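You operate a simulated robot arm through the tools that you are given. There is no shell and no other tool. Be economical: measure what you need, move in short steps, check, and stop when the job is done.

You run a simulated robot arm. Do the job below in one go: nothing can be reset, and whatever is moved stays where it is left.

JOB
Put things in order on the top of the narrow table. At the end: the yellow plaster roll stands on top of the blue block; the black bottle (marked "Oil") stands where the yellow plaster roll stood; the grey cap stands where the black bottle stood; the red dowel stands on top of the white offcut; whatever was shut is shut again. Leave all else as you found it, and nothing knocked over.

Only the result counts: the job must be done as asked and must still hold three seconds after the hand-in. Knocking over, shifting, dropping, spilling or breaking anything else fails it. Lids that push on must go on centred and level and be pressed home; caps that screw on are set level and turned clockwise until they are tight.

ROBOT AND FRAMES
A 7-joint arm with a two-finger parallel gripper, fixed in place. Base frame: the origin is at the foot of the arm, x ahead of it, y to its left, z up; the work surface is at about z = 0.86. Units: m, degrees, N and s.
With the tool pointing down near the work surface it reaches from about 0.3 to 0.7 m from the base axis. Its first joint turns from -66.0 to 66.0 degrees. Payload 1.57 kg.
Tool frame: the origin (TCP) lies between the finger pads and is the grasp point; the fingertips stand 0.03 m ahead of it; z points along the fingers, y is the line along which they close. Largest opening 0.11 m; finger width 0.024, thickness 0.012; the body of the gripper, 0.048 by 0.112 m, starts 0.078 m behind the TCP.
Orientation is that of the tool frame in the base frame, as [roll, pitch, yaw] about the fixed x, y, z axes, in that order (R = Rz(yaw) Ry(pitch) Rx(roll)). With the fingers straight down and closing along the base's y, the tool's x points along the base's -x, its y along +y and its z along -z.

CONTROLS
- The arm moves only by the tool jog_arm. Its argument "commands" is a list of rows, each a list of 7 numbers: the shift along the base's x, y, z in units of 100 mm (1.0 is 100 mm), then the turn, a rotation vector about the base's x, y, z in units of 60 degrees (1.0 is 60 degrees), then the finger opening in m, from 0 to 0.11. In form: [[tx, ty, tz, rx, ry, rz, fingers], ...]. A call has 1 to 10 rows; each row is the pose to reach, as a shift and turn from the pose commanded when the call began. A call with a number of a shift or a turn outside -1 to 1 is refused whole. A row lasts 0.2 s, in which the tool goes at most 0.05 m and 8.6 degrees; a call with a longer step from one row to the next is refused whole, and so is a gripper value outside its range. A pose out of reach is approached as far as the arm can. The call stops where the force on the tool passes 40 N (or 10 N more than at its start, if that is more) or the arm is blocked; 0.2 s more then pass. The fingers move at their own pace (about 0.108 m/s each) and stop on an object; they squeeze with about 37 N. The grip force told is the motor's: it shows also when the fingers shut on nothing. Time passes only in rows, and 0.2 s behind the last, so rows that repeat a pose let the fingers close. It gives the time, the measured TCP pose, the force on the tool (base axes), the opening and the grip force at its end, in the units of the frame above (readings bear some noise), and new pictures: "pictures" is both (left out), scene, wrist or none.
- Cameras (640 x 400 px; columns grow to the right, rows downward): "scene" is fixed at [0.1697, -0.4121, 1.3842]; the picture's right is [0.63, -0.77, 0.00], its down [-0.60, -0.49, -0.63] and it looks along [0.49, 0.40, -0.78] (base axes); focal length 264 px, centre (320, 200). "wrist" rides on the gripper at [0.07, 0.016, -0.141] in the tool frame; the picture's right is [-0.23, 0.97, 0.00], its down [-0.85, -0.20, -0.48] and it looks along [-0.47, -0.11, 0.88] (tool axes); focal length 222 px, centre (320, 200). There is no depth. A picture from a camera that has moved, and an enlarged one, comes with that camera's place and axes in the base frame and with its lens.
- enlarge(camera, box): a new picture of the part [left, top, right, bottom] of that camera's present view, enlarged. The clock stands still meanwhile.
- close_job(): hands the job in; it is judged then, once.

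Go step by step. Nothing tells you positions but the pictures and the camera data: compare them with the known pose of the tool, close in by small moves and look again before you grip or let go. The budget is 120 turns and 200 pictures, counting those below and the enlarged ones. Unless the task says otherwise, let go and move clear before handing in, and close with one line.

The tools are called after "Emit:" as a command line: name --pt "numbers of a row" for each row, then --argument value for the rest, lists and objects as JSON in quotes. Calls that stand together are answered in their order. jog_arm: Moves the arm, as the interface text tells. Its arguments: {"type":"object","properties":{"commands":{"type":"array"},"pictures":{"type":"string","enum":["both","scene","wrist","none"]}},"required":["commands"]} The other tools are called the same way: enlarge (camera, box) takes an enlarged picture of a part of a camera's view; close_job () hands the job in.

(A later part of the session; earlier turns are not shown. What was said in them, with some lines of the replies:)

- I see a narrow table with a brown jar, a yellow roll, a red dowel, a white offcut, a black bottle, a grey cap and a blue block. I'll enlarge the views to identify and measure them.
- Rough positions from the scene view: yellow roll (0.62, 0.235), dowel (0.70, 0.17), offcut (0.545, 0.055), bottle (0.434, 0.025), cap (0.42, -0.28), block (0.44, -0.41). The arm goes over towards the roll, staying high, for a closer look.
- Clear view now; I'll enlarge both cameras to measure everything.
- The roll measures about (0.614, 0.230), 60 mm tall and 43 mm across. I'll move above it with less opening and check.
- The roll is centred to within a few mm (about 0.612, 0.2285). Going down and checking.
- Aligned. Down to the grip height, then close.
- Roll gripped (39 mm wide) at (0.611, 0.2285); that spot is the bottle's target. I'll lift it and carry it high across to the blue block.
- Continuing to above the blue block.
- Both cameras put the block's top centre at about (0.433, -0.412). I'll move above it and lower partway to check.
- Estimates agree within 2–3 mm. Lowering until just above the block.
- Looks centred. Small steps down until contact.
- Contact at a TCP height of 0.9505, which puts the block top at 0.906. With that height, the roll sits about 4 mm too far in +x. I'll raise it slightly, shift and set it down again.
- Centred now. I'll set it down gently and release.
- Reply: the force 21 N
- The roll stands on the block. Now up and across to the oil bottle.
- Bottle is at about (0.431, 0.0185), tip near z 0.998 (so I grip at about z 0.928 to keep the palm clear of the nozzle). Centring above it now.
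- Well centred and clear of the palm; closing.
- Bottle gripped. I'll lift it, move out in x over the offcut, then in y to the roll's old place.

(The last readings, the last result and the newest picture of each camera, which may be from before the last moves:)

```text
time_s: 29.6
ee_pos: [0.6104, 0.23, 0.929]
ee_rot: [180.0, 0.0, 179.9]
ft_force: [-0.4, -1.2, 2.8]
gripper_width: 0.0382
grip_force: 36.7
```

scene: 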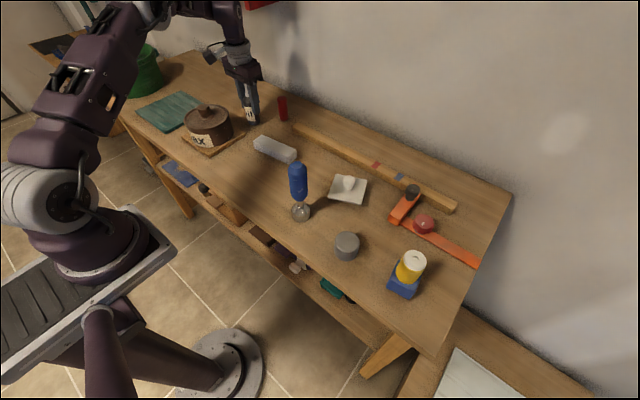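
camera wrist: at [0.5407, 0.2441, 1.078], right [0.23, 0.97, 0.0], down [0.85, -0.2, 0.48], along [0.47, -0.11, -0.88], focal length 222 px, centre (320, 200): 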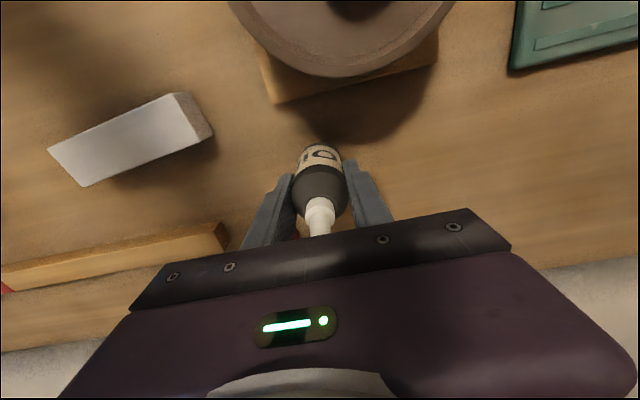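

Light contact with the table. Releasing and rising.

Emit:
jog_arm --pt "0 0 0 0 0 0 0.05" --pt "0 0 0 0 0 0 0.065" --pt "0 0 0 0 0 0 0.065" --pt "0 0 0.3 0 0 0 0.065" --pt "0 0 0.7 0 0 0 0.065" --pt "0 0 1.0 0 0 0 0.065" --pictures "both"

```text
time_s: 31.0
ee_pos: [0.6106, 0.2299, 1.0305]
ee_rot: [180.0, 0.0, 180.0]
ft_force: [-0.7, 0.2, -1.3]
gripper_width: 0.065
grip_force: 0.1
camera wrist: at [0.5418, 0.2453, 1.1718], right [0.23, 0.97, 0.0], down [0.86, -0.2, 0.48], along [0.47, -0.11, -0.88], focal length 222 px, centre (320, 200)
```

scene: 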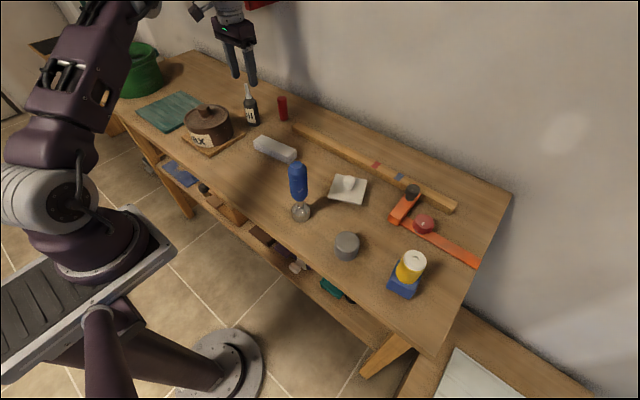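
wrist: 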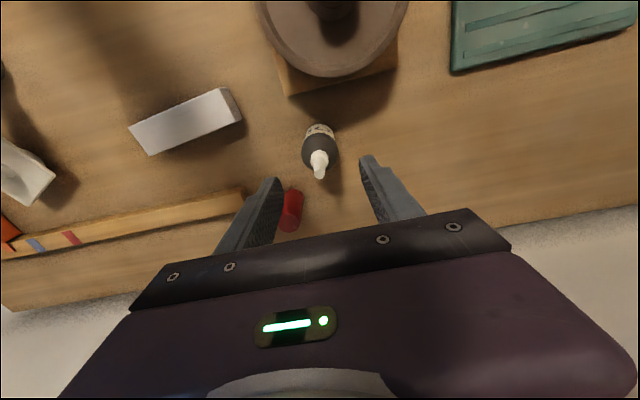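

Bottle stands at the roll's old spot. Next the red dowel: rise and move above it.

Emit:
jog_arm --pt "0 0 0.4 0 0 0 0.07" --pt "0.2 -0.3 0.5 0 0 0 0.07" --pt "0.5 -0.6 0.5 0 0 0 0.07" --pt "0.75 -0.63 0.5 0 0 0 0.07" --pt "0.75 -0.63 0.5 0 0 0 0.07" --pictures "wrist"

Emit:
enlarge --camera "wrist" --box '[220, 80, 420, 240]'

Emit:
enlarge --camera "scene" --box '[220, 80, 340, 180]'

```text
time_s: 32.2
ee_pos: [0.642, 0.1587, 1.0787]
ee_rot: [180.0, 0.0, -180.0]
ft_force: [0.0, -1.2, -1.0]
gripper_width: 0.0699
grip_force: 0.0
out of reach, approached as far as the arm can: row 2, 3, 4, 5
camera wrist: at [0.5742, 0.1725, 1.221], right [0.23, 0.97, 0.0], down [0.86, -0.2, 0.48], along [0.47, -0.11, -0.88], focal length 222 px, centre (320, 200)
```

wrist: 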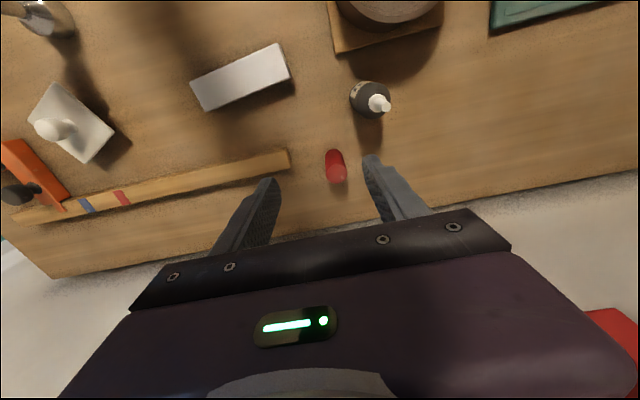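

```text
2.50 times, centred on (320, 160) of wrist
camera zoom: at [0.5742, 0.1725, 1.221], right [0.23, 0.97, 0.0], down [0.86, -0.2, 0.48], along [0.47, -0.11, -0.88], focal length 555 px, centre (320, 300)
```

zoom: 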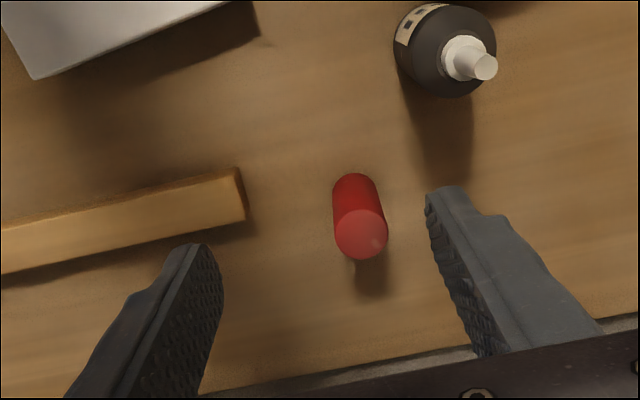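

```text
4.00 times, centred on (280, 130) of scene
camera zoom: at [0.1697, -0.4121, 1.3842], right [0.63, -0.77, 0.0], down [-0.6, -0.49, -0.63], along [0.49, 0.4, -0.78], focal length 1055 px, centre (480, 480)
```

zoom: 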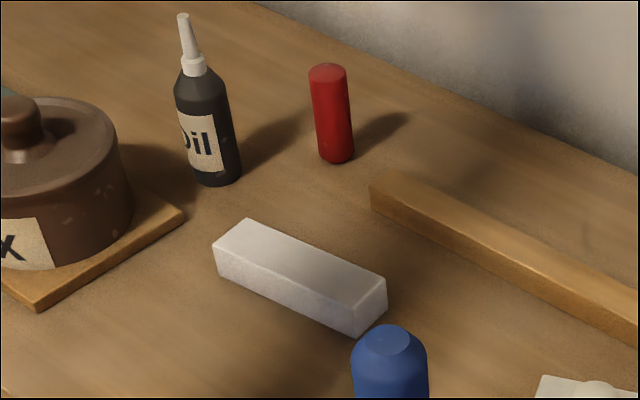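

The dowel is at about (0.693, 0.168), just past straight-down reach. So I'll back up a little, yaw the tool radially and tilt it outward about the closing line.

Emit:
jog_arm --pt "-0.3 0 0 0 0 0.11 0.07" --pt "-0.55 0 0 0 0 0.227 0.07" --pt "-0.55 0 0 0 0 0.227 0.07" --pictures "none"

Emit:
jog_arm --pt "0 0 0 0.0235 -0.0972 0 0.07" --pt "0 0 0 0.047 -0.1944 0 0.07" --pt "0 0 0 0.0705 -0.2916 0 0.07" --pt "0 0 0 0.0705 -0.2916 0 0.07" --pictures "wrist"

```text
time_s: 33.0
ee_pos: [0.5858, 0.1561, 1.0802]
ee_rot: [179.9, 0.0, -166.4]
ft_force: [0.0, 0.3, -0.3]
gripper_width: 0.0699
grip_force: 0.0
```

```text
time_s: 34.0
ee_pos: [0.5877, 0.1569, 1.0807]
ee_rot: [180.0, 18.1, -166.4]
ft_force: [-0.4, -0.5, 0.2]
gripper_width: 0.0701
grip_force: 0.0
camera wrist: at [0.4763, 0.1446, 1.1933], right [-0.02, 1.0, 0.07], down [0.69, -0.04, 0.72], along [0.72, 0.06, -0.69], focal length 222 px, centre (320, 200)
```

wrist: 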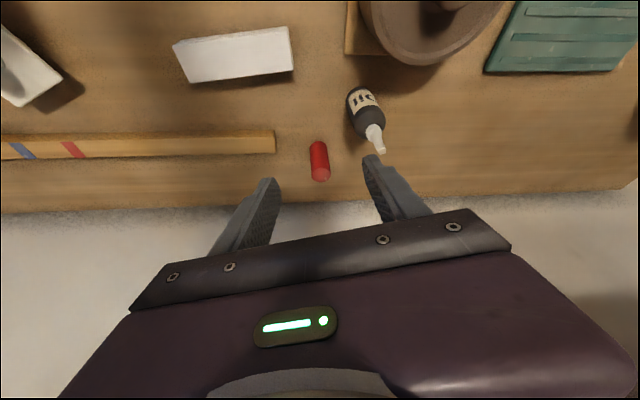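

Emit:
jog_arm --pt "0.3 0.02 0 0 0 0 0.07" --pt "0.6 0.06 -0.1 0 0 0 0.07" --pt "0.9 0.1 -0.3 0 0 0 0.07" --pt "0.97 0.1 -0.4 0 0 0 0.07" --pt "0.97 0.1 -0.4 0 0 0 0.07" --pictures "both"

Emit:
enlarge --camera "wrist" --box '[220, 80, 420, 240]'

```text
time_s: 35.2
ee_pos: [0.6828, 0.1662, 1.0399]
ee_rot: [180.0, 18.0, -166.4]
ft_force: [-1.0, 0.3, -0.4]
gripper_width: 0.0703
grip_force: 0.0
camera wrist: at [0.5731, 0.1554, 1.1531], right [-0.02, 1.0, 0.07], down [0.69, -0.04, 0.72], along [0.72, 0.06, -0.69], focal length 222 px, centre (320, 200)
```

scene: 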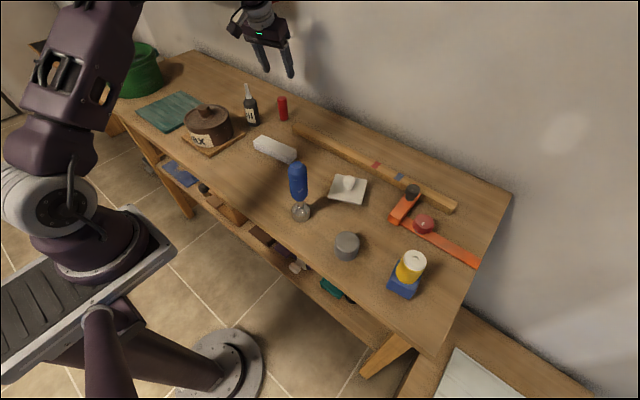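
wrist: 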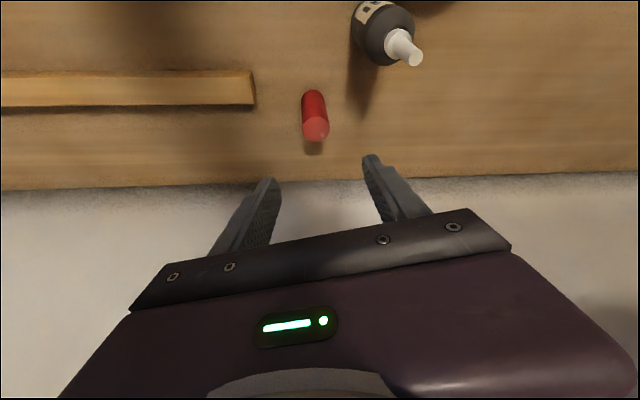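

```text
2.50 times, centred on (320, 160) of wrist
camera zoom: at [0.5731, 0.1554, 1.1531], right [-0.02, 1.0, 0.07], down [0.69, -0.04, 0.72], along [0.72, 0.06, -0.69], focal length 555 px, centre (320, 300)
```

zoom: 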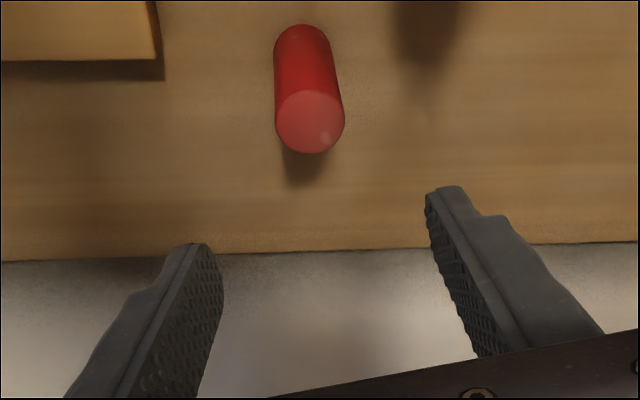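

Dowel at (0.6925, 0.1685). Descending over it.

Emit:
jog_arm --pt "0.05 0.02 -0.3 0 0 0 0.07" --pt "0.09 0.02 -0.6 0 0 0 0.07" --pt "0.095 0.02 -0.8 0 0 0 0.07" --pt "0.095 0.02 -0.8 0 0 0 0.07" --pictures "both"

Emit:
enlarge --camera "scene" --box '[220, 60, 340, 160]'

```text
time_s: 36.2
ee_pos: [0.6934, 0.168, 0.9612]
ee_rot: [-180.0, 17.9, -166.3]
ft_force: [-0.2, 1.6, 0.3]
gripper_width: 0.0699
grip_force: 0.0
camera wrist: at [0.5836, 0.157, 1.0732], right [-0.02, 1.0, 0.07], down [0.69, -0.04, 0.72], along [0.72, 0.06, -0.69], focal length 222 px, centre (320, 200)
```

scene: 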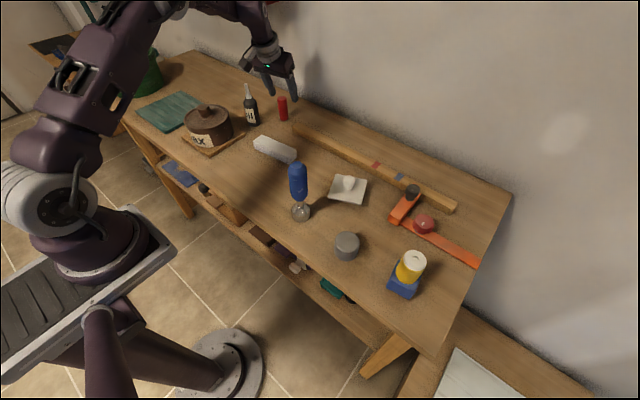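
wrist: 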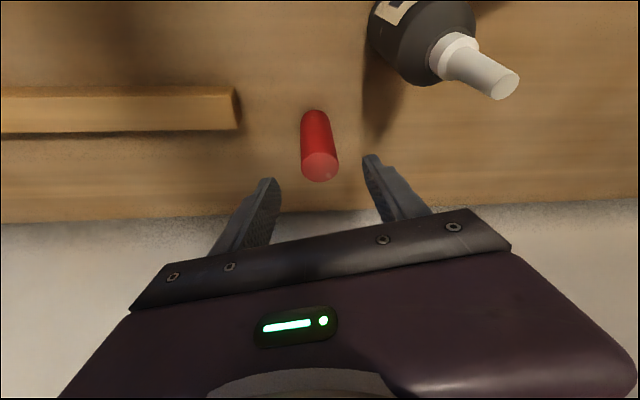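

```text
4.00 times, centred on (280, 110) of scene
camera zoom: at [0.1697, -0.4121, 1.3842], right [0.63, -0.77, 0.0], down [-0.6, -0.49, -0.63], along [0.49, 0.4, -0.78], focal length 1055 px, centre (480, 560)
```

zoom: 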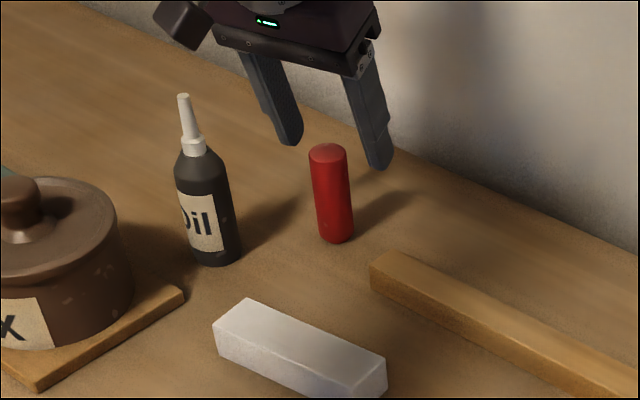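

Emit:
jog_arm --pt "0 0 -0.22 0 0 0 0.07" --pt "0 0 -0.43 0 0 0 0.07" --pt "0 0 -0.43 0 0 0 0.07" --pictures "wrist"

Emit:
enlarge --camera "scene" --box '[220, 60, 340, 160]'

```text
time_s: 37.0
ee_pos: [0.6935, 0.167, 0.9181]
ee_rot: [-180.0, 18.0, -166.4]
ft_force: [0.5, 0.1, -0.2]
gripper_width: 0.07
grip_force: 0.1
camera wrist: at [0.5827, 0.1558, 1.0313], right [-0.02, 1.0, 0.07], down [0.69, -0.04, 0.72], along [0.72, 0.06, -0.69], focal length 222 px, centre (320, 200)
```

wrist: 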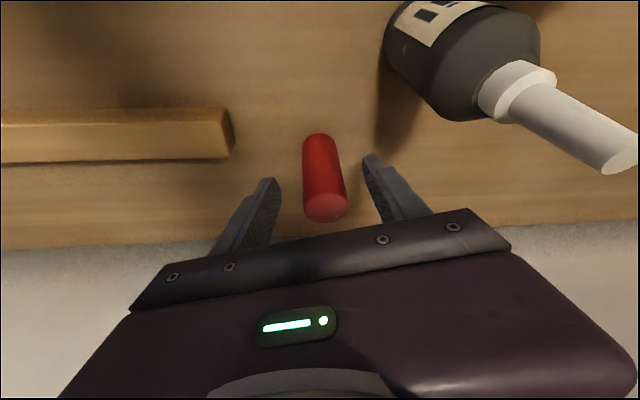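

```text
4.00 times, centred on (280, 110) of scene
camera zoom: at [0.1697, -0.4121, 1.3842], right [0.63, -0.77, 0.0], down [-0.6, -0.49, -0.63], along [0.49, 0.4, -0.78], focal length 1055 px, centre (480, 560)
```

zoom: 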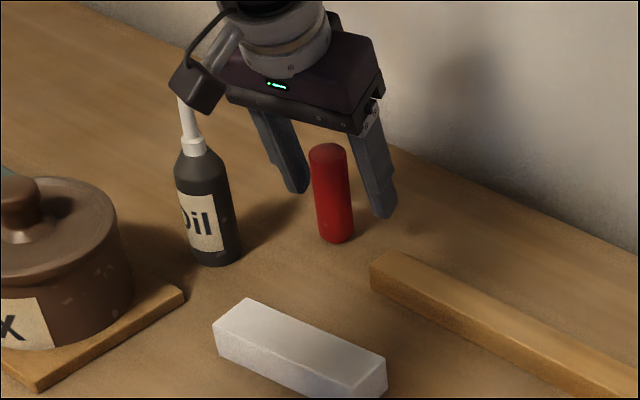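

Emit:
jog_arm --pt "0 0 0 0 0 0 0.05" --pt "0 0 0 0 0 0 0.03" --pt "0 0 0 0 0 0 0.015" --pt "0 0 0 0 0 0 0.015" --pt "0 0 0 0 0 0 0.015" --pictures "wrist"

Emit:
enlarge --camera "scene" --box '[220, 60, 340, 160]'

```text
time_s: 38.2
ee_pos: [0.6935, 0.1667, 0.9188]
ee_rot: [-180.0, 17.9, -166.5]
ft_force: [-0.7, -0.7, 0.5]
gripper_width: 0.0276
grip_force: 36.7
camera wrist: at [0.5827, 0.1558, 1.0316], right [-0.02, 1.0, 0.07], down [0.69, -0.04, 0.72], along [0.72, 0.06, -0.69], focal length 222 px, centre (320, 200)
```

wrist: 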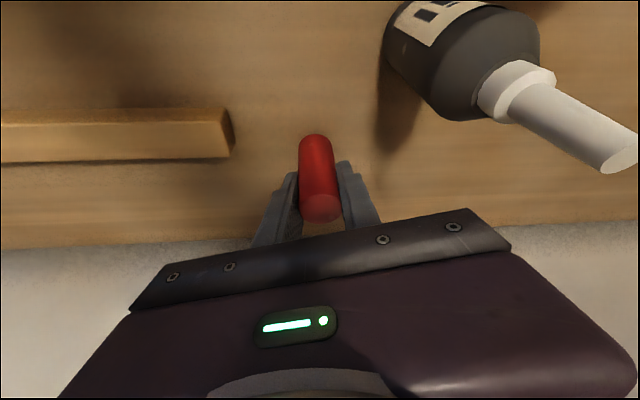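

```text
4.00 times, centred on (280, 110) of scene
camera zoom: at [0.1697, -0.4121, 1.3842], right [0.63, -0.77, 0.0], down [-0.6, -0.49, -0.63], along [0.49, 0.4, -0.78], focal length 1055 px, centre (480, 560)
```

zoom: 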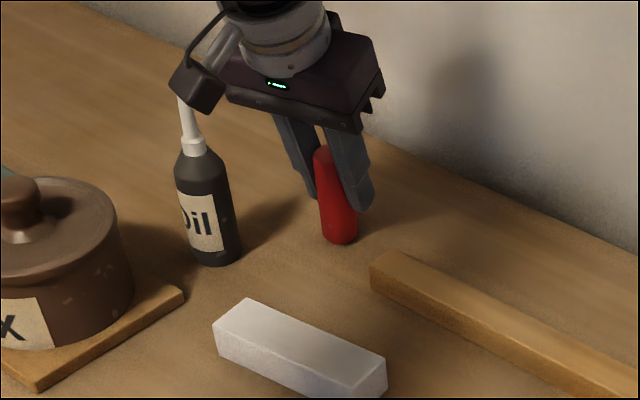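

Dowel gripped upright (27.6 mm). Lifting and moving to the white offcut at about (0.551, 0.069).

Emit:
jog_arm --pt "0 0 0.2 0 0 0 0.015" --pt "0 0 0.6 0 0 0 0.015" --pt "0 0 1.0 0 0 0 0.015" --pt "0 -0.4 1.0 0 0 0 0.015" --pt "0 -0.8 1.0 0 0 0 0.015" --pt "0 -0.97 1.0 0 0 0 0.015" --pictures "none"

Emit:
jog_arm --pt "-0.4 0 0 0 0 0 0.015" --pt "-0.8 0 0 0 0 0 0.015" --pt "-1.0 0 0 0 0 0 0.015" --pictures "none"

Emit:
jog_arm --pt "-0.42 0 0 0 0 0 0.015" --pt "-0.42 0 -0.1 0 0 0 0.015" --pictures "both"

Emit:
enlarge --camera "scene" --box '[220, 80, 340, 180]'

Emit:
enlarge --camera "wrist" --box '[220, 80, 420, 240]'

```text
time_s: 39.6
ee_pos: [0.6918, 0.0705, 1.0171]
ee_rot: [-180.0, 18.0, -166.4]
ft_force: [-0.5, 0.5, -0.3]
gripper_width: 0.0277
grip_force: 36.8
```

```text
time_s: 40.4
ee_pos: [0.5938, 0.0713, 1.0172]
ee_rot: [180.0, 18.0, -166.5]
ft_force: [-0.1, -1.4, -0.7]
gripper_width: 0.0274
grip_force: 36.8
```

```text
time_s: 41.0
ee_pos: [0.5521, 0.0703, 1.0066]
ee_rot: [179.9, 18.1, -166.4]
ft_force: [-0.3, 0.1, -0.2]
gripper_width: 0.0277
grip_force: 36.9
camera wrist: at [0.4415, 0.0593, 1.1195], right [-0.02, 1.0, 0.07], down [0.69, -0.04, 0.72], along [0.72, 0.06, -0.69], focal length 222 px, centre (320, 200)
```

scene: 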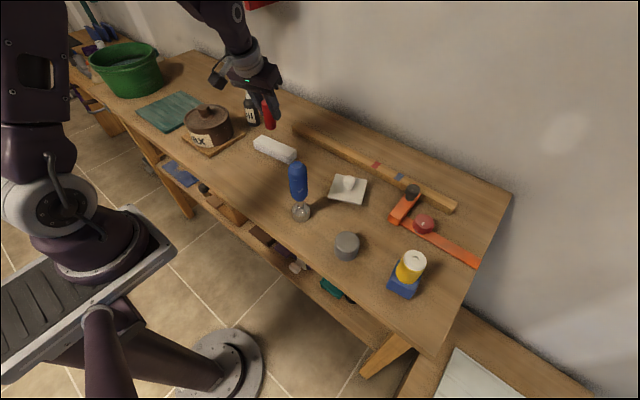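
wrist: 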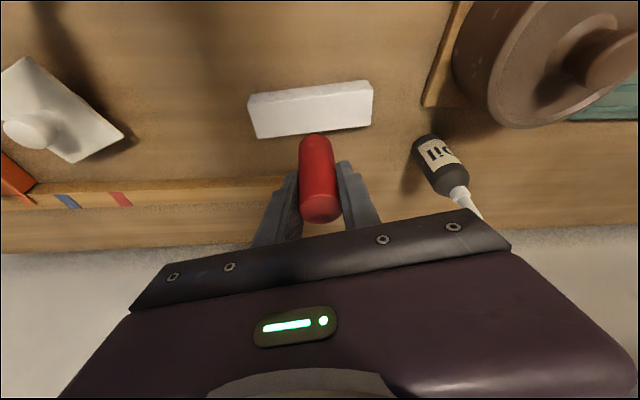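

```text
4.00 times, centred on (280, 130) of scene
camera zoom: at [0.1697, -0.4121, 1.3842], right [0.63, -0.77, 0.0], down [-0.6, -0.49, -0.63], along [0.49, 0.4, -0.78], focal length 1055 px, centre (480, 480)
```

zoom: 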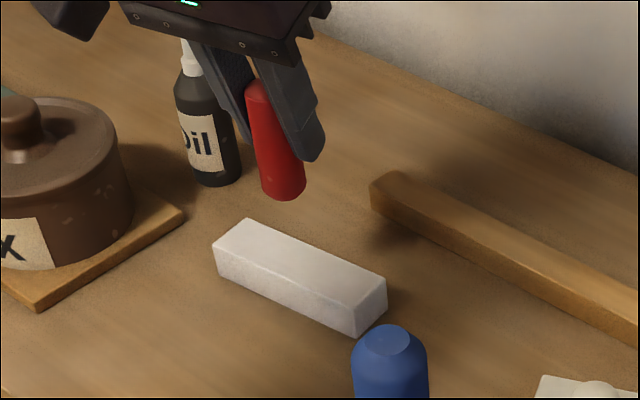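

```text
2.50 times, centred on (320, 160) of wrist
camera zoom: at [0.4415, 0.0593, 1.1195], right [-0.02, 1.0, 0.07], down [0.69, -0.04, 0.72], along [0.72, 0.06, -0.69], focal length 555 px, centre (320, 300)
```

zoom: 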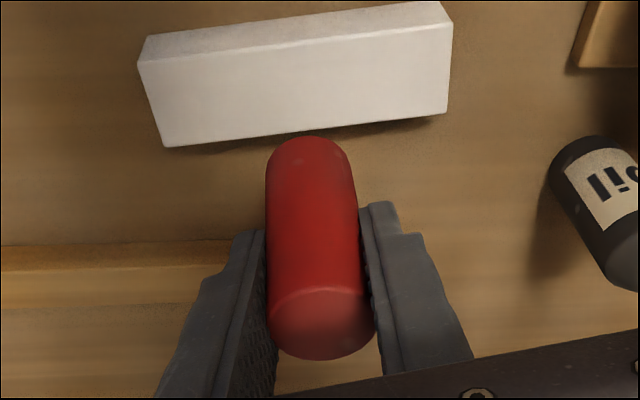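

Offcut top centre measures (0.550, 0.069). A small correction, then lower to just above it.

Emit:
jog_arm --pt "-0.02 -0.015 -0.2 0 0 0 0.015" --pt "-0.02 -0.015 -0.54 0 0 0 0.015" --pt "-0.02 -0.015 -0.54 0 0 0 0.015" --pictures "none"

Emit:
enlarge --camera "scene" --box '[220, 80, 340, 180]'

Emit:
enlarge --camera "wrist" --box '[220, 80, 420, 240]'

```text
time_s: 41.8
ee_pos: [0.549, 0.0689, 0.9536]
ee_rot: [-180.0, 17.9, -166.4]
ft_force: [-0.1, 0.4, -1.5]
gripper_width: 0.0276
grip_force: 37.3
```

```text
4.00 times, centred on (280, 130) of scene
camera zoom: at [0.1697, -0.4121, 1.3842], right [0.63, -0.77, 0.0], down [-0.6, -0.49, -0.63], along [0.49, 0.4, -0.78], focal length 1055 px, centre (480, 480)
```

zoom: 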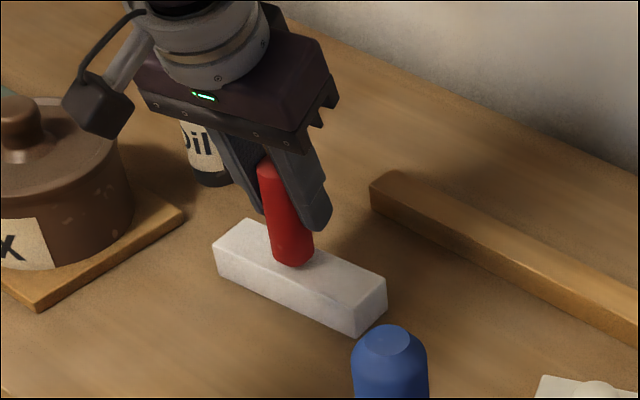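

```text
2.50 times, centred on (320, 160) of wrist
camera zoom: at [0.4386, 0.0579, 1.0662], right [-0.02, 1.0, 0.07], down [0.69, -0.04, 0.72], along [0.72, 0.06, -0.69], focal length 555 px, centre (320, 300)
```

zoom: 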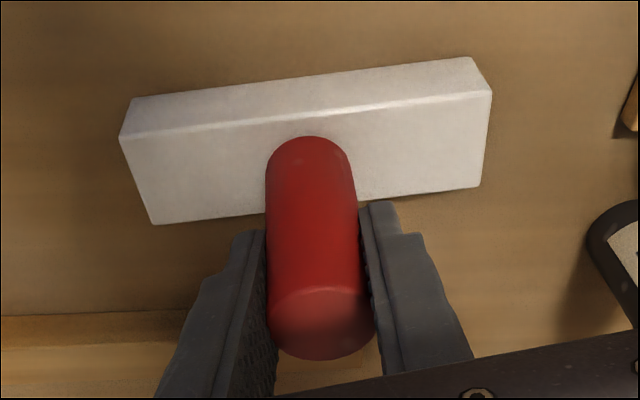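

Looks centred. Lowering to contact.

Emit:
jog_arm --pt "0 0 -0.03 0 0 0 0.015" --pt "0 0 -0.05 0 0 0 0.015" --pt "0 0 -0.05 0 0 0 0.015" --pictures "none"

```text
time_s: 42.6
ee_pos: [0.5482, 0.0692, 0.9491]
ee_rot: [180.0, 18.1, -166.4]
ft_force: [-2.7, -0.5, 9.7]
gripper_width: 0.0277
grip_force: 36.8
```

Emit:
enlarge --camera "scene" --box '[240, 100, 320, 170]'

Emit:
enlarge --camera "wrist" --box '[240, 100, 400, 220]'

```text
5.71 times, centred on (280, 135) of scene
camera zoom: at [0.1695, -0.4122, 1.3843], right [0.63, -0.77, 0.0], down [-0.6, -0.49, -0.63], along [0.49, 0.4, -0.78], focal length 1507 px, centre (549, 571)
```

zoom: 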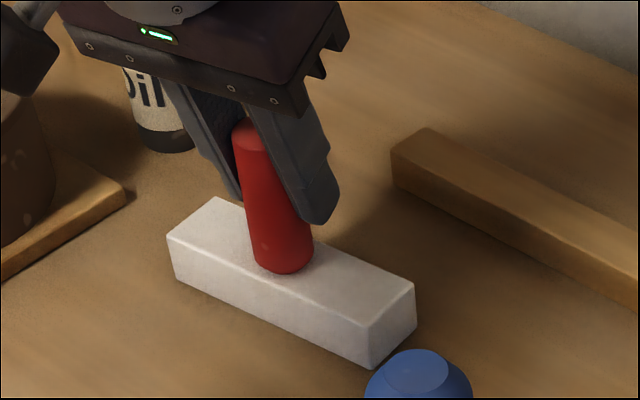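

```text
3.33 times, centred on (320, 160) of wrist
camera zoom: at [0.4385, 0.0577, 1.0613], right [-0.02, 1.0, 0.07], down [0.69, -0.04, 0.72], along [0.72, 0.06, -0.69], focal length 740 px, centre (320, 333)
```

zoom: 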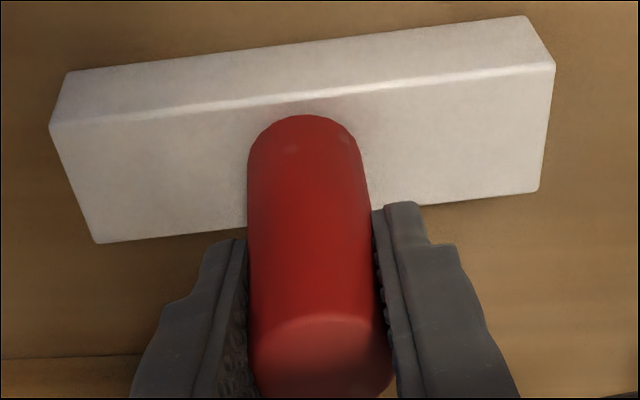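

Centred (about 5 mm margin on both sides). Releasing and rising.

Emit:
jog_arm --pt "0 0 0.005 0 0 0 0.015" --pt "0 0 0.005 0 0 0 0.03" --pt "0 0 0.005 0 0 0 0.05" --pt "0 0 0.005 0 0 0 0.06" --pt "0 0 0.3 0 0 0 0.06" --pt "0 0 0.7 0 0 0 0.06" --pt "0 0 1.0 0 0 0 0.06" --pictures "both"

Emit:
enlarge --camera "scene" --box '[220, 80, 340, 180]'

```text
time_s: 44.2
ee_pos: [0.5494, 0.0703, 1.0495]
ee_rot: [179.9, 17.9, -166.4]
ft_force: [0.0, -0.2, 0.1]
gripper_width: 0.0601
grip_force: 0.0
camera wrist: at [0.4395, 0.0599, 1.1626], right [-0.02, 1.0, 0.07], down [0.69, -0.04, 0.72], along [0.72, 0.06, -0.69], focal length 222 px, centre (320, 200)
```

scene: 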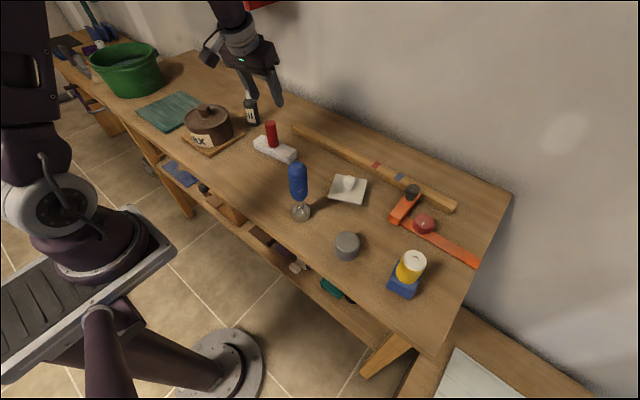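
wrist: 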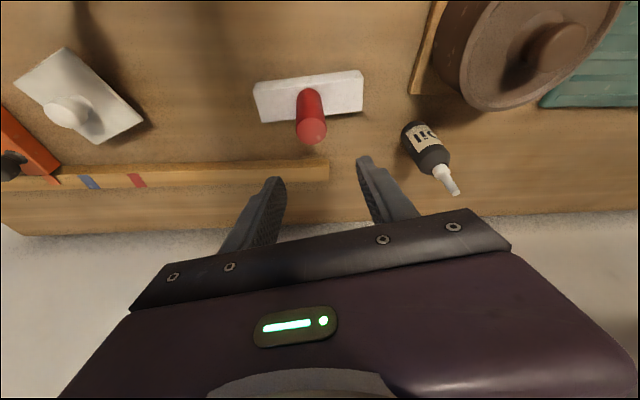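

```text
4.00 times, centred on (280, 130) of scene
camera zoom: at [0.1697, -0.4121, 1.3842], right [0.63, -0.77, 0.0], down [-0.6, -0.49, -0.63], along [0.49, 0.4, -0.78], focal length 1055 px, centre (480, 480)
```

zoom: 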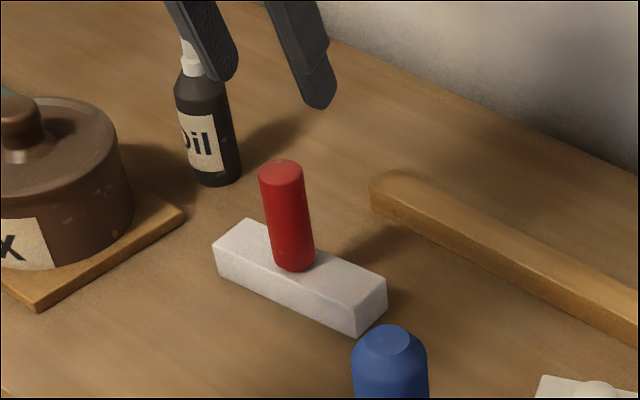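

Dowel stands on the offcut. I'll bring the tool upright again and go to the grey cap.

Emit:
jog_arm --pt "0 0 0.3 -0.0235 0.0972 0 0.09" --pt "0 0 0.6 -0.047 0.1944 0 0.09" --pt "0 0 0.9 -0.0705 0.2916 0 0.09" --pt "0 0 0.9 -0.0705 0.2916 0 0.09" --pictures "none"

Emit:
jog_arm --pt "-0.1 -0.3 0 0 0 -0.11 0.09" --pt "-0.2 -0.6 0 0 0 -0.227 0.09" --pt "-0.3 -1.0 0 0 0 -0.227 0.09" --pictures "none"

Emit:
jog_arm --pt "-0.1 -0.4 0 0 0 0 0.09" --pt "-0.2 -0.8 0 0 0 0 0.09" --pt "-0.3 -1.0 0 0 0 0 0.09" --pictures "none"

Emit:
jog_arm --pt "-0.2 -0.4 0 0 0 0 0.09" --pt "-0.4 -0.8 0 0 0 0 0.09" --pt "-0.6 -1.0 0 0 0 0 0.09" --pictures "none"

Emit:
jog_arm --pt "0 -0.4 0 0 0 0 0.09" --pt "0 -0.5 0 0 0 0 0.09" --pictures "wrist"

Emit:
enlarge --camera "wrist" --box '[220, 80, 420, 240]'

```text
time_s: 45.2
ee_pos: [0.5502, 0.068, 1.1384]
ee_rot: [180.0, -0.2, -166.4]
ft_force: [0.2, -0.1, -0.9]
gripper_width: 0.09
grip_force: 0.1
```

```text
time_s: 46.0
ee_pos: [0.5184, -0.0322, 1.1396]
ee_rot: [179.9, 0.0, 179.9]
ft_force: [-1.2, 0.0, 0.0]
gripper_width: 0.0897
grip_force: 0.0
```

```text
time_s: 46.8
ee_pos: [0.4894, -0.1312, 1.138]
ee_rot: [-180.0, 0.0, 180.0]
ft_force: [-0.2, 0.2, -0.1]
gripper_width: 0.0899
grip_force: 0.1
```

```text
time_s: 47.6
ee_pos: [0.4285, -0.2307, 1.1388]
ee_rot: [-179.9, 0.0, -179.9]
ft_force: [-0.2, 0.6, -0.7]
gripper_width: 0.0899
grip_force: 0.0
```

```text
time_s: 48.2
ee_pos: [0.4289, -0.2817, 1.1392]
ee_rot: [-180.0, 0.1, 180.0]
ft_force: [-0.1, 0.5, -0.7]
gripper_width: 0.0903
grip_force: 0.1
camera wrist: at [0.36, -0.2661, 1.2802], right [0.23, 0.97, 0.0], down [0.85, -0.2, 0.48], along [0.47, -0.11, -0.88], focal length 222 px, centre (320, 200)
```

wrist: 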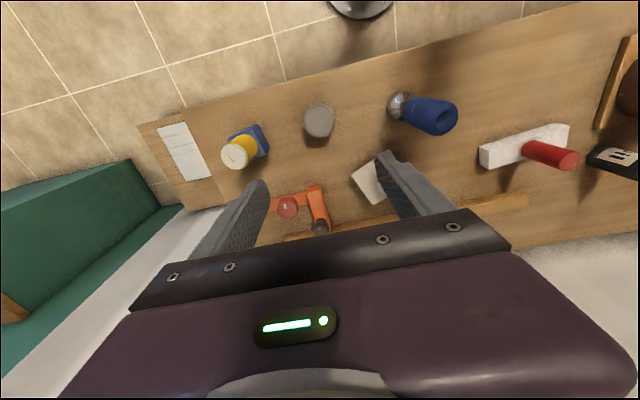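

```text
2.50 times, centred on (320, 160) of wrist
camera zoom: at [0.36, -0.2661, 1.2802], right [0.23, 0.97, 0.0], down [0.85, -0.2, 0.48], along [0.47, -0.11, -0.88], focal length 555 px, centre (320, 300)
```

zoom: 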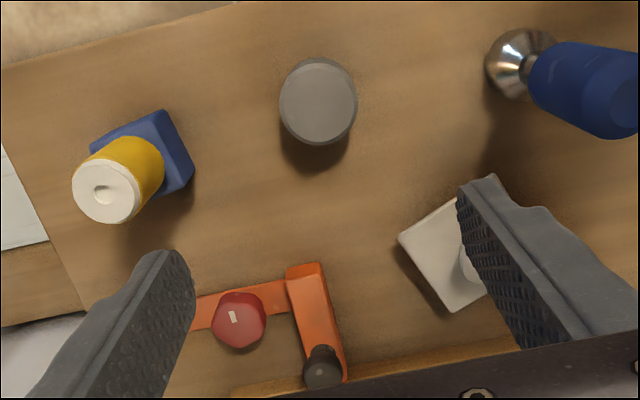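

Cap at (0.421, -0.281). Descending with alignment.

Emit:
jog_arm --pt "-0.075 0 -0.3 0 0 0 0.08" --pt "-0.075 0 -0.7 0 0 0 0.08" --pt "-0.075 0 -1.0 0 0 0 0.08" --pictures "none"

Emit:
jog_arm --pt "0 0 -0.4 0 0 0 0.08" --pt "0 0 -0.8 0 0 0 0.08" --pt "0 0 -0.8 0 0 0 0.08" --pictures "wrist"

Emit:
enlarge --camera "wrist" --box '[220, 80, 420, 240]'

```text
time_s: 49.0
ee_pos: [0.4222, -0.2796, 1.0383]
ee_rot: [-180.0, 0.0, 180.0]
ft_force: [0.3, 0.3, 0.4]
gripper_width: 0.0803
grip_force: 0.0
```

```text
time_s: 49.8
ee_pos: [0.4216, -0.2824, 0.9578]
ee_rot: [-180.0, 0.0, 179.9]
ft_force: [0.2, 0.9, -0.8]
gripper_width: 0.0799
grip_force: 0.0
camera wrist: at [0.3527, -0.2673, 1.0984], right [0.23, 0.97, 0.0], down [0.85, -0.2, 0.48], along [0.47, -0.11, -0.88], focal length 222 px, centre (320, 200)
```

wrist: 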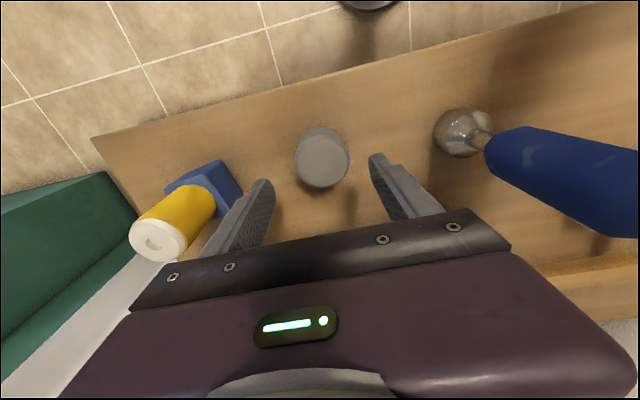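

```text
2.50 times, centred on (320, 160) of wrist
camera zoom: at [0.3527, -0.2673, 1.0984], right [0.23, 0.97, 0.0], down [0.85, -0.2, 0.48], along [0.47, -0.11, -0.88], focal length 555 px, centre (320, 300)
```

zoom: 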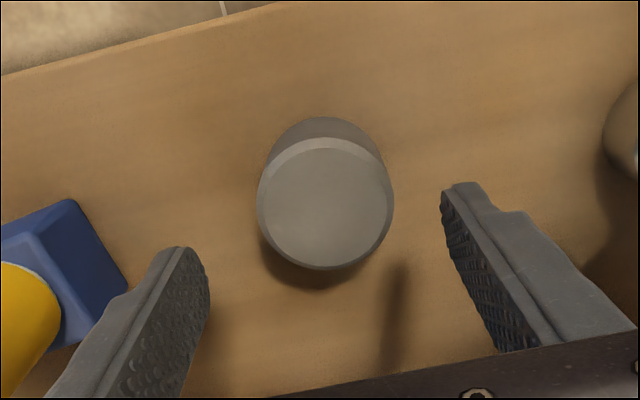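

Emit:
jog_arm --pt "-0.01 0.005 -0.3 0 0 0 0.08" --pt "-0.01 0.005 -0.61 0 0 0 0.08" --pt "-0.01 0.005 -0.61 0 0 0 0.06" --pt "-0.01 0.005 -0.61 0 0 0 0.035" --pt "-0.01 0.005 -0.61 0 0 0 0.035" --pt "-0.01 0.005 -0.61 0 0 0 0.035" --pictures "wrist"

Emit:
enlarge --camera "scene" --box '[300, 190, 420, 290]'

```text
time_s: 51.2
ee_pos: [0.4211, -0.2798, 0.8981]
ee_rot: [180.0, 0.0, 179.9]
ft_force: [1.6, -0.5, -0.2]
gripper_width: 0.0512
grip_force: 37.1
camera wrist: at [0.3524, -0.2645, 1.0402], right [0.23, 0.97, 0.0], down [0.85, -0.2, 0.48], along [0.47, -0.11, -0.88], focal length 222 px, centre (320, 200)
```

wrist: 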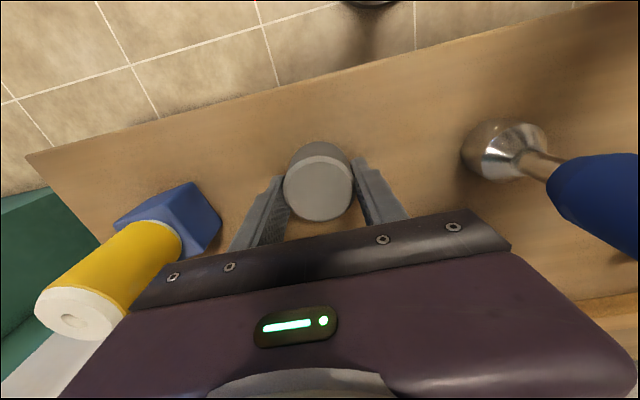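

```text
4.00 times, centred on (360, 240) of scene
camera zoom: at [0.1697, -0.4121, 1.3842], right [0.63, -0.77, 0.0], down [-0.6, -0.49, -0.63], along [0.49, 0.4, -0.78], focal length 1055 px, centre (160, 40)
```

zoom: 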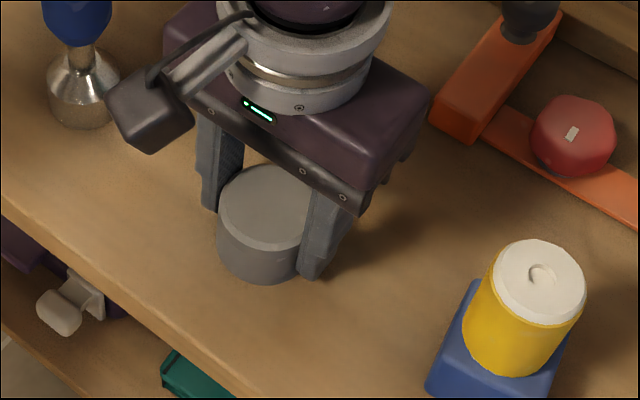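

Cap gripped, centred on the TCP. Lifting well over the blue-handled tool and carrying it to (0.4305, 0.018).

Emit:
jog_arm --pt "0 0 0.2 0 0 0 0.035" --pt "0 0 0.6 0 0 0 0.035" --pt "0 0 1.0 0 0 0 0.035" --pictures "none"

Emit:
jog_arm --pt "0.3 0 0.4 0 0 0 0.035" --pt "0.6 0 0.8 0 0 0 0.035" --pt "0.8 0 1.0 0 0 0 0.035" --pt "0.8 0.4 1.0 0 0 0 0.035" --pt "0.8 0.8 1.0 0 0 0 0.035" --pt "0.8 1.0 1.0 0 0 0 0.035" --pictures "none"

Emit:
jog_arm --pt "0 0.4 0.4 0 0 0 0.035" --pt "0 0.8 0.4 0 0 0 0.035" --pt "0 1.0 0.4 0 0 0 0.035" --pictures "none"

Emit:
jog_arm --pt "-0.1 0.4 0 0 0 0 0.035" --pt "-0.4 0.8 0 0 0 0 0.035" --pt "-0.71 0.98 0 0 0 0 0.035" --pt "-0.71 0.98 -0.4 0 0 0 0.035" --pt "-0.71 0.98 -0.8 0 0 0 0.035" --pt "-0.71 0.98 -0.8 0 0 0 0.035" --pictures "both"

```text
time_s: 52.0
ee_pos: [0.419, -0.2792, 0.9977]
ee_rot: [-179.9, -0.1, 179.9]
ft_force: [-0.8, -0.2, -1.5]
gripper_width: 0.051
grip_force: 36.6
```

```text
time_s: 53.4
ee_pos: [0.4998, -0.1807, 1.0971]
ee_rot: [179.9, 0.1, 179.9]
ft_force: [0.0, -0.6, -1.0]
gripper_width: 0.0514
grip_force: 36.9
```

```text
refused: row 1 steps farther than a row can; nothing moved
```

```text
time_s: 54.8
ee_pos: [0.431, -0.0813, 1.0188]
ee_rot: [-180.0, -0.1, 179.9]
ft_force: [-0.2, 0.8, -0.6]
gripper_width: 0.0512
grip_force: 37.0
camera wrist: at [0.3619, -0.0656, 1.1602], right [0.23, 0.97, 0.0], down [0.85, -0.2, 0.48], along [0.47, -0.11, -0.88], focal length 222 px, centre (320, 200)
```

scene: 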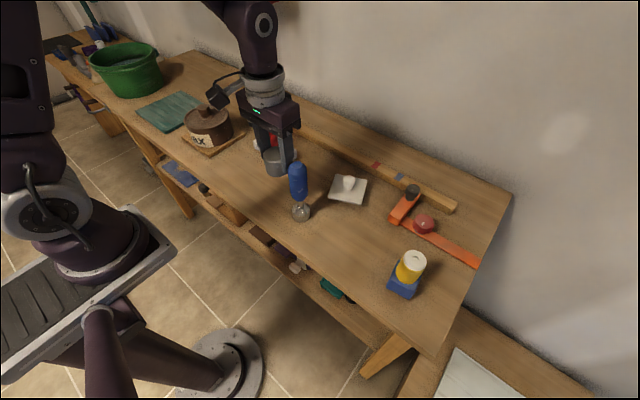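
wrist: 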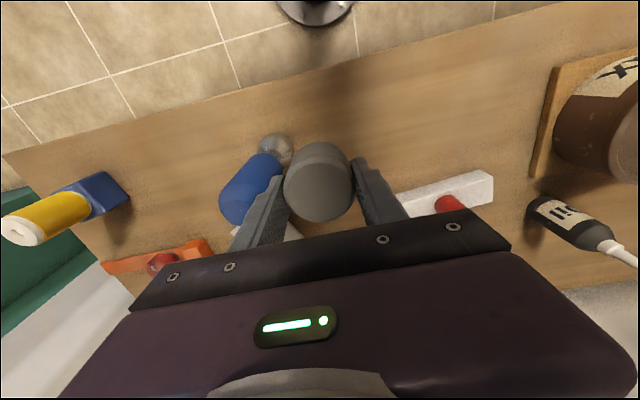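

One call was refused (step too long), so the next one ended close to the blue tool. I'll check it wasn't touched before moving.

Emit:
enlarge --camera "scene" --box '[240, 130, 340, 230]'

Emit:
enlarge --camera "wrist" --box '[200, 100, 360, 260]'

```text
4.00 times, centred on (290, 180) of scene
camera zoom: at [0.1697, -0.4121, 1.3842], right [0.63, -0.77, 0.0], down [-0.6, -0.49, -0.63], along [0.49, 0.4, -0.78], focal length 1055 px, centre (440, 280)
```

zoom: 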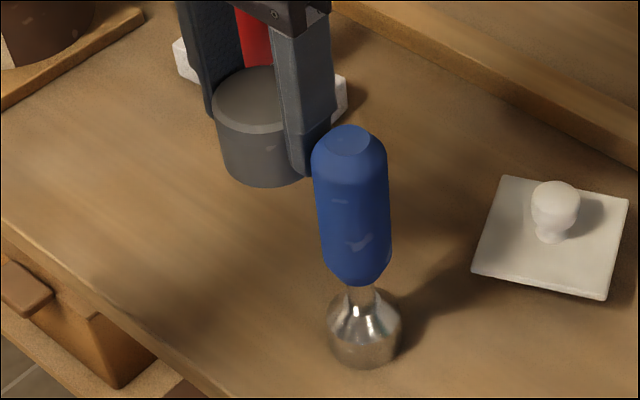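

```text
2.50 times, centred on (280, 180) of wrist
camera zoom: at [0.3619, -0.0656, 1.1602], right [0.23, 0.97, 0.0], down [0.85, -0.2, 0.48], along [0.47, -0.11, -0.88], focal length 555 px, centre (420, 250)
```

zoom: 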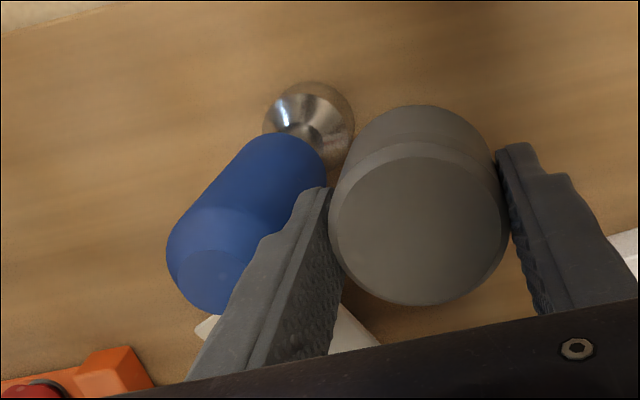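

The blue tool stands exactly where it was. Moving straight away in +y and then down.

Emit:
jog_arm --pt "0 0.3 0 0 0 0 0.035" --pt "0 0.7 0 0 0 0 0.035" --pt "0 0.99 0 0 0 0 0.035" --pt "0 0.99 -0.4 0 0 0 0.035" --pt "0 0.99 -0.8 0 0 0 0.035" --pt "0 0.99 -0.95 0 0 0 0.035" --pt "0 0.99 -0.95 0 0 0 0.035" --pictures "both"

```text
time_s: 56.4
ee_pos: [0.4305, 0.0156, 0.9248]
ee_rot: [-179.9, 0.0, 179.8]
ft_force: [0.6, 0.3, 0.2]
gripper_width: 0.051
grip_force: 37.2
camera wrist: at [0.361, 0.0311, 1.0648], right [0.23, 0.97, 0.0], down [0.85, -0.2, 0.48], along [0.47, -0.11, -0.88], focal length 222 px, centre (320, 200)
```

scene: 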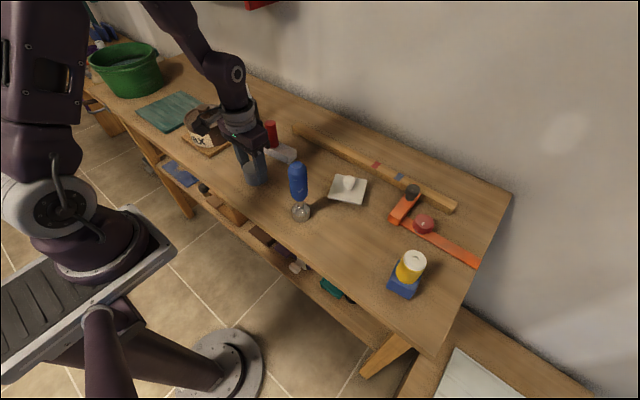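
wrist: 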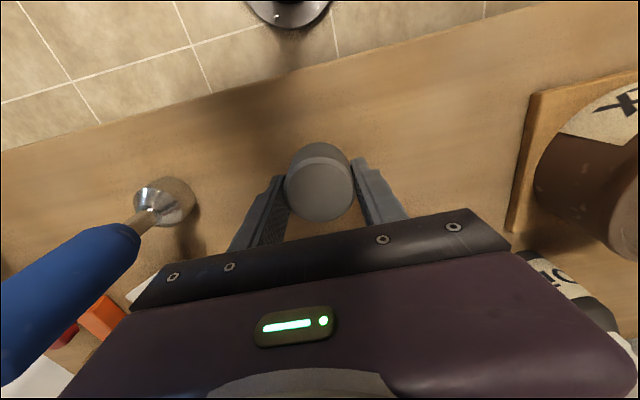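

Emit:
jog_arm --pt "0 0.015 -0.1 0 0 0 0.035" --pt "0 0.015 -0.23 0 0 0 0.035" --pt "0 0.015 -0.25 0 0 0 0.035" --pt "0 0.015 -0.25 0 0 0 0.035" --pictures "none"

```text
time_s: 57.4
ee_pos: [0.4302, 0.0171, 0.8984]
ee_rot: [-179.9, 0.2, 179.9]
ft_force: [-2.4, 0.4, 25.6]
gripper_width: 0.051
grip_force: 36.4
```

Firm contact with the table; I'll ease off slightly, release and rise.

Emit:
jog_arm --pt "0 0 0.01 0 0 0 0.035" --pt "0 0 0.01 0 0 0 0.06" --pt "0 0 0.01 0 0 0 0.075" --pt "0 0 0.01 0 0 0 0.075" --pt "0 0 0.3 0 0 0 0.075" --pt "0 0 0.7 0 0 0 0.075" --pt "0 0 1.0 0 0 0 0.075" --pictures "none"

Emit:
jog_arm --pt "0 0 0.4 0 0 0 0.075" --pt "0 0 0.8 0 0 0 0.075" --pt "0 0 1.0 0 0 0 0.075" --pt "-0.4 0 1.0 0 0 0 0.075" --pt "-0.7 0 1.0 0 0 0 0.075" --pictures "both"

Emit:
enlarge --camera "scene" --box '[180, 80, 340, 240]'

Emit:
enlarge --camera "scene" --box '[320, 180, 480, 310]'

```text
time_s: 59.0
ee_pos: [0.4296, 0.0182, 0.9983]
ee_rot: [-180.0, 0.0, -179.9]
ft_force: [0.0, -0.7, -0.3]
gripper_width: 0.075
grip_force: 0.0
```

```text
time_s: 60.2
ee_pos: [0.3593, 0.0193, 1.0978]
ee_rot: [180.0, 0.0, -179.9]
ft_force: [-0.7, 0.3, 0.4]
gripper_width: 0.0747
grip_force: 0.0
camera wrist: at [0.2902, 0.0351, 1.2391], right [0.23, 0.97, 0.0], down [0.85, -0.2, 0.48], along [0.47, -0.11, -0.88], focal length 222 px, centre (320, 200)
```

scene: 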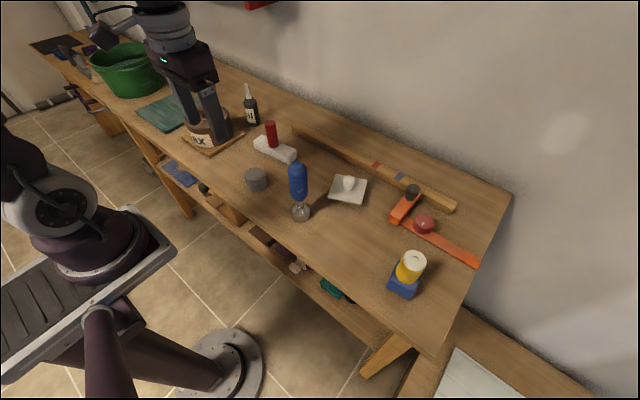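
wrist: 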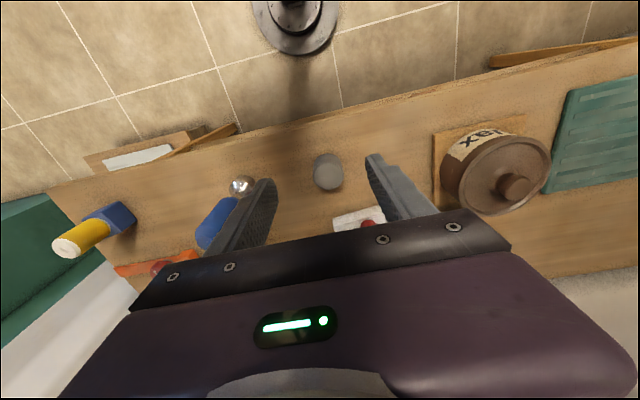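

```text
2.50 times, centred on (260, 160) of scene
camera zoom: at [0.1697, -0.4121, 1.3842], right [0.63, -0.77, 0.0], down [-0.6, -0.49, -0.63], along [0.49, 0.4, -0.78], focal length 659 px, centre (470, 300)
```

zoom: 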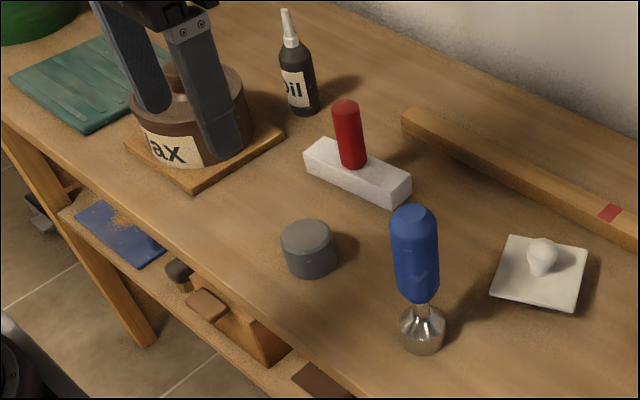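

```text
3.08 times, centred on (400, 245) of scene
camera zoom: at [0.1697, -0.4121, 1.3842], right [0.63, -0.77, 0.0], down [-0.6, -0.49, -0.63], along [0.49, 0.4, -0.78], focal length 811 px, centre (74, 62)
```

zoom: 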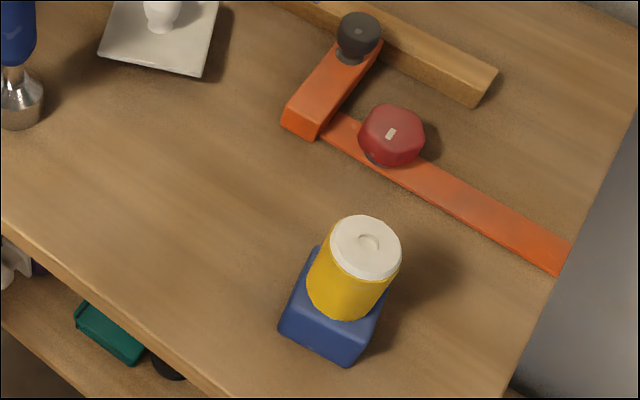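

All four items are in place and upright, nothing else has moved, the jar was never opened, and the gripper is clear. Handing in.

Emit:
close_job

```text
The job is handed in.
```

I've handed the job in. The yellow roll stands on the blue block, the oil bottle where the roll stood, the grey cap where the bottle stood, and the red dowel on the white offcut. The last pictures show them all upright and nothing else moved; nothing was opened, so there was nothing to shut again.
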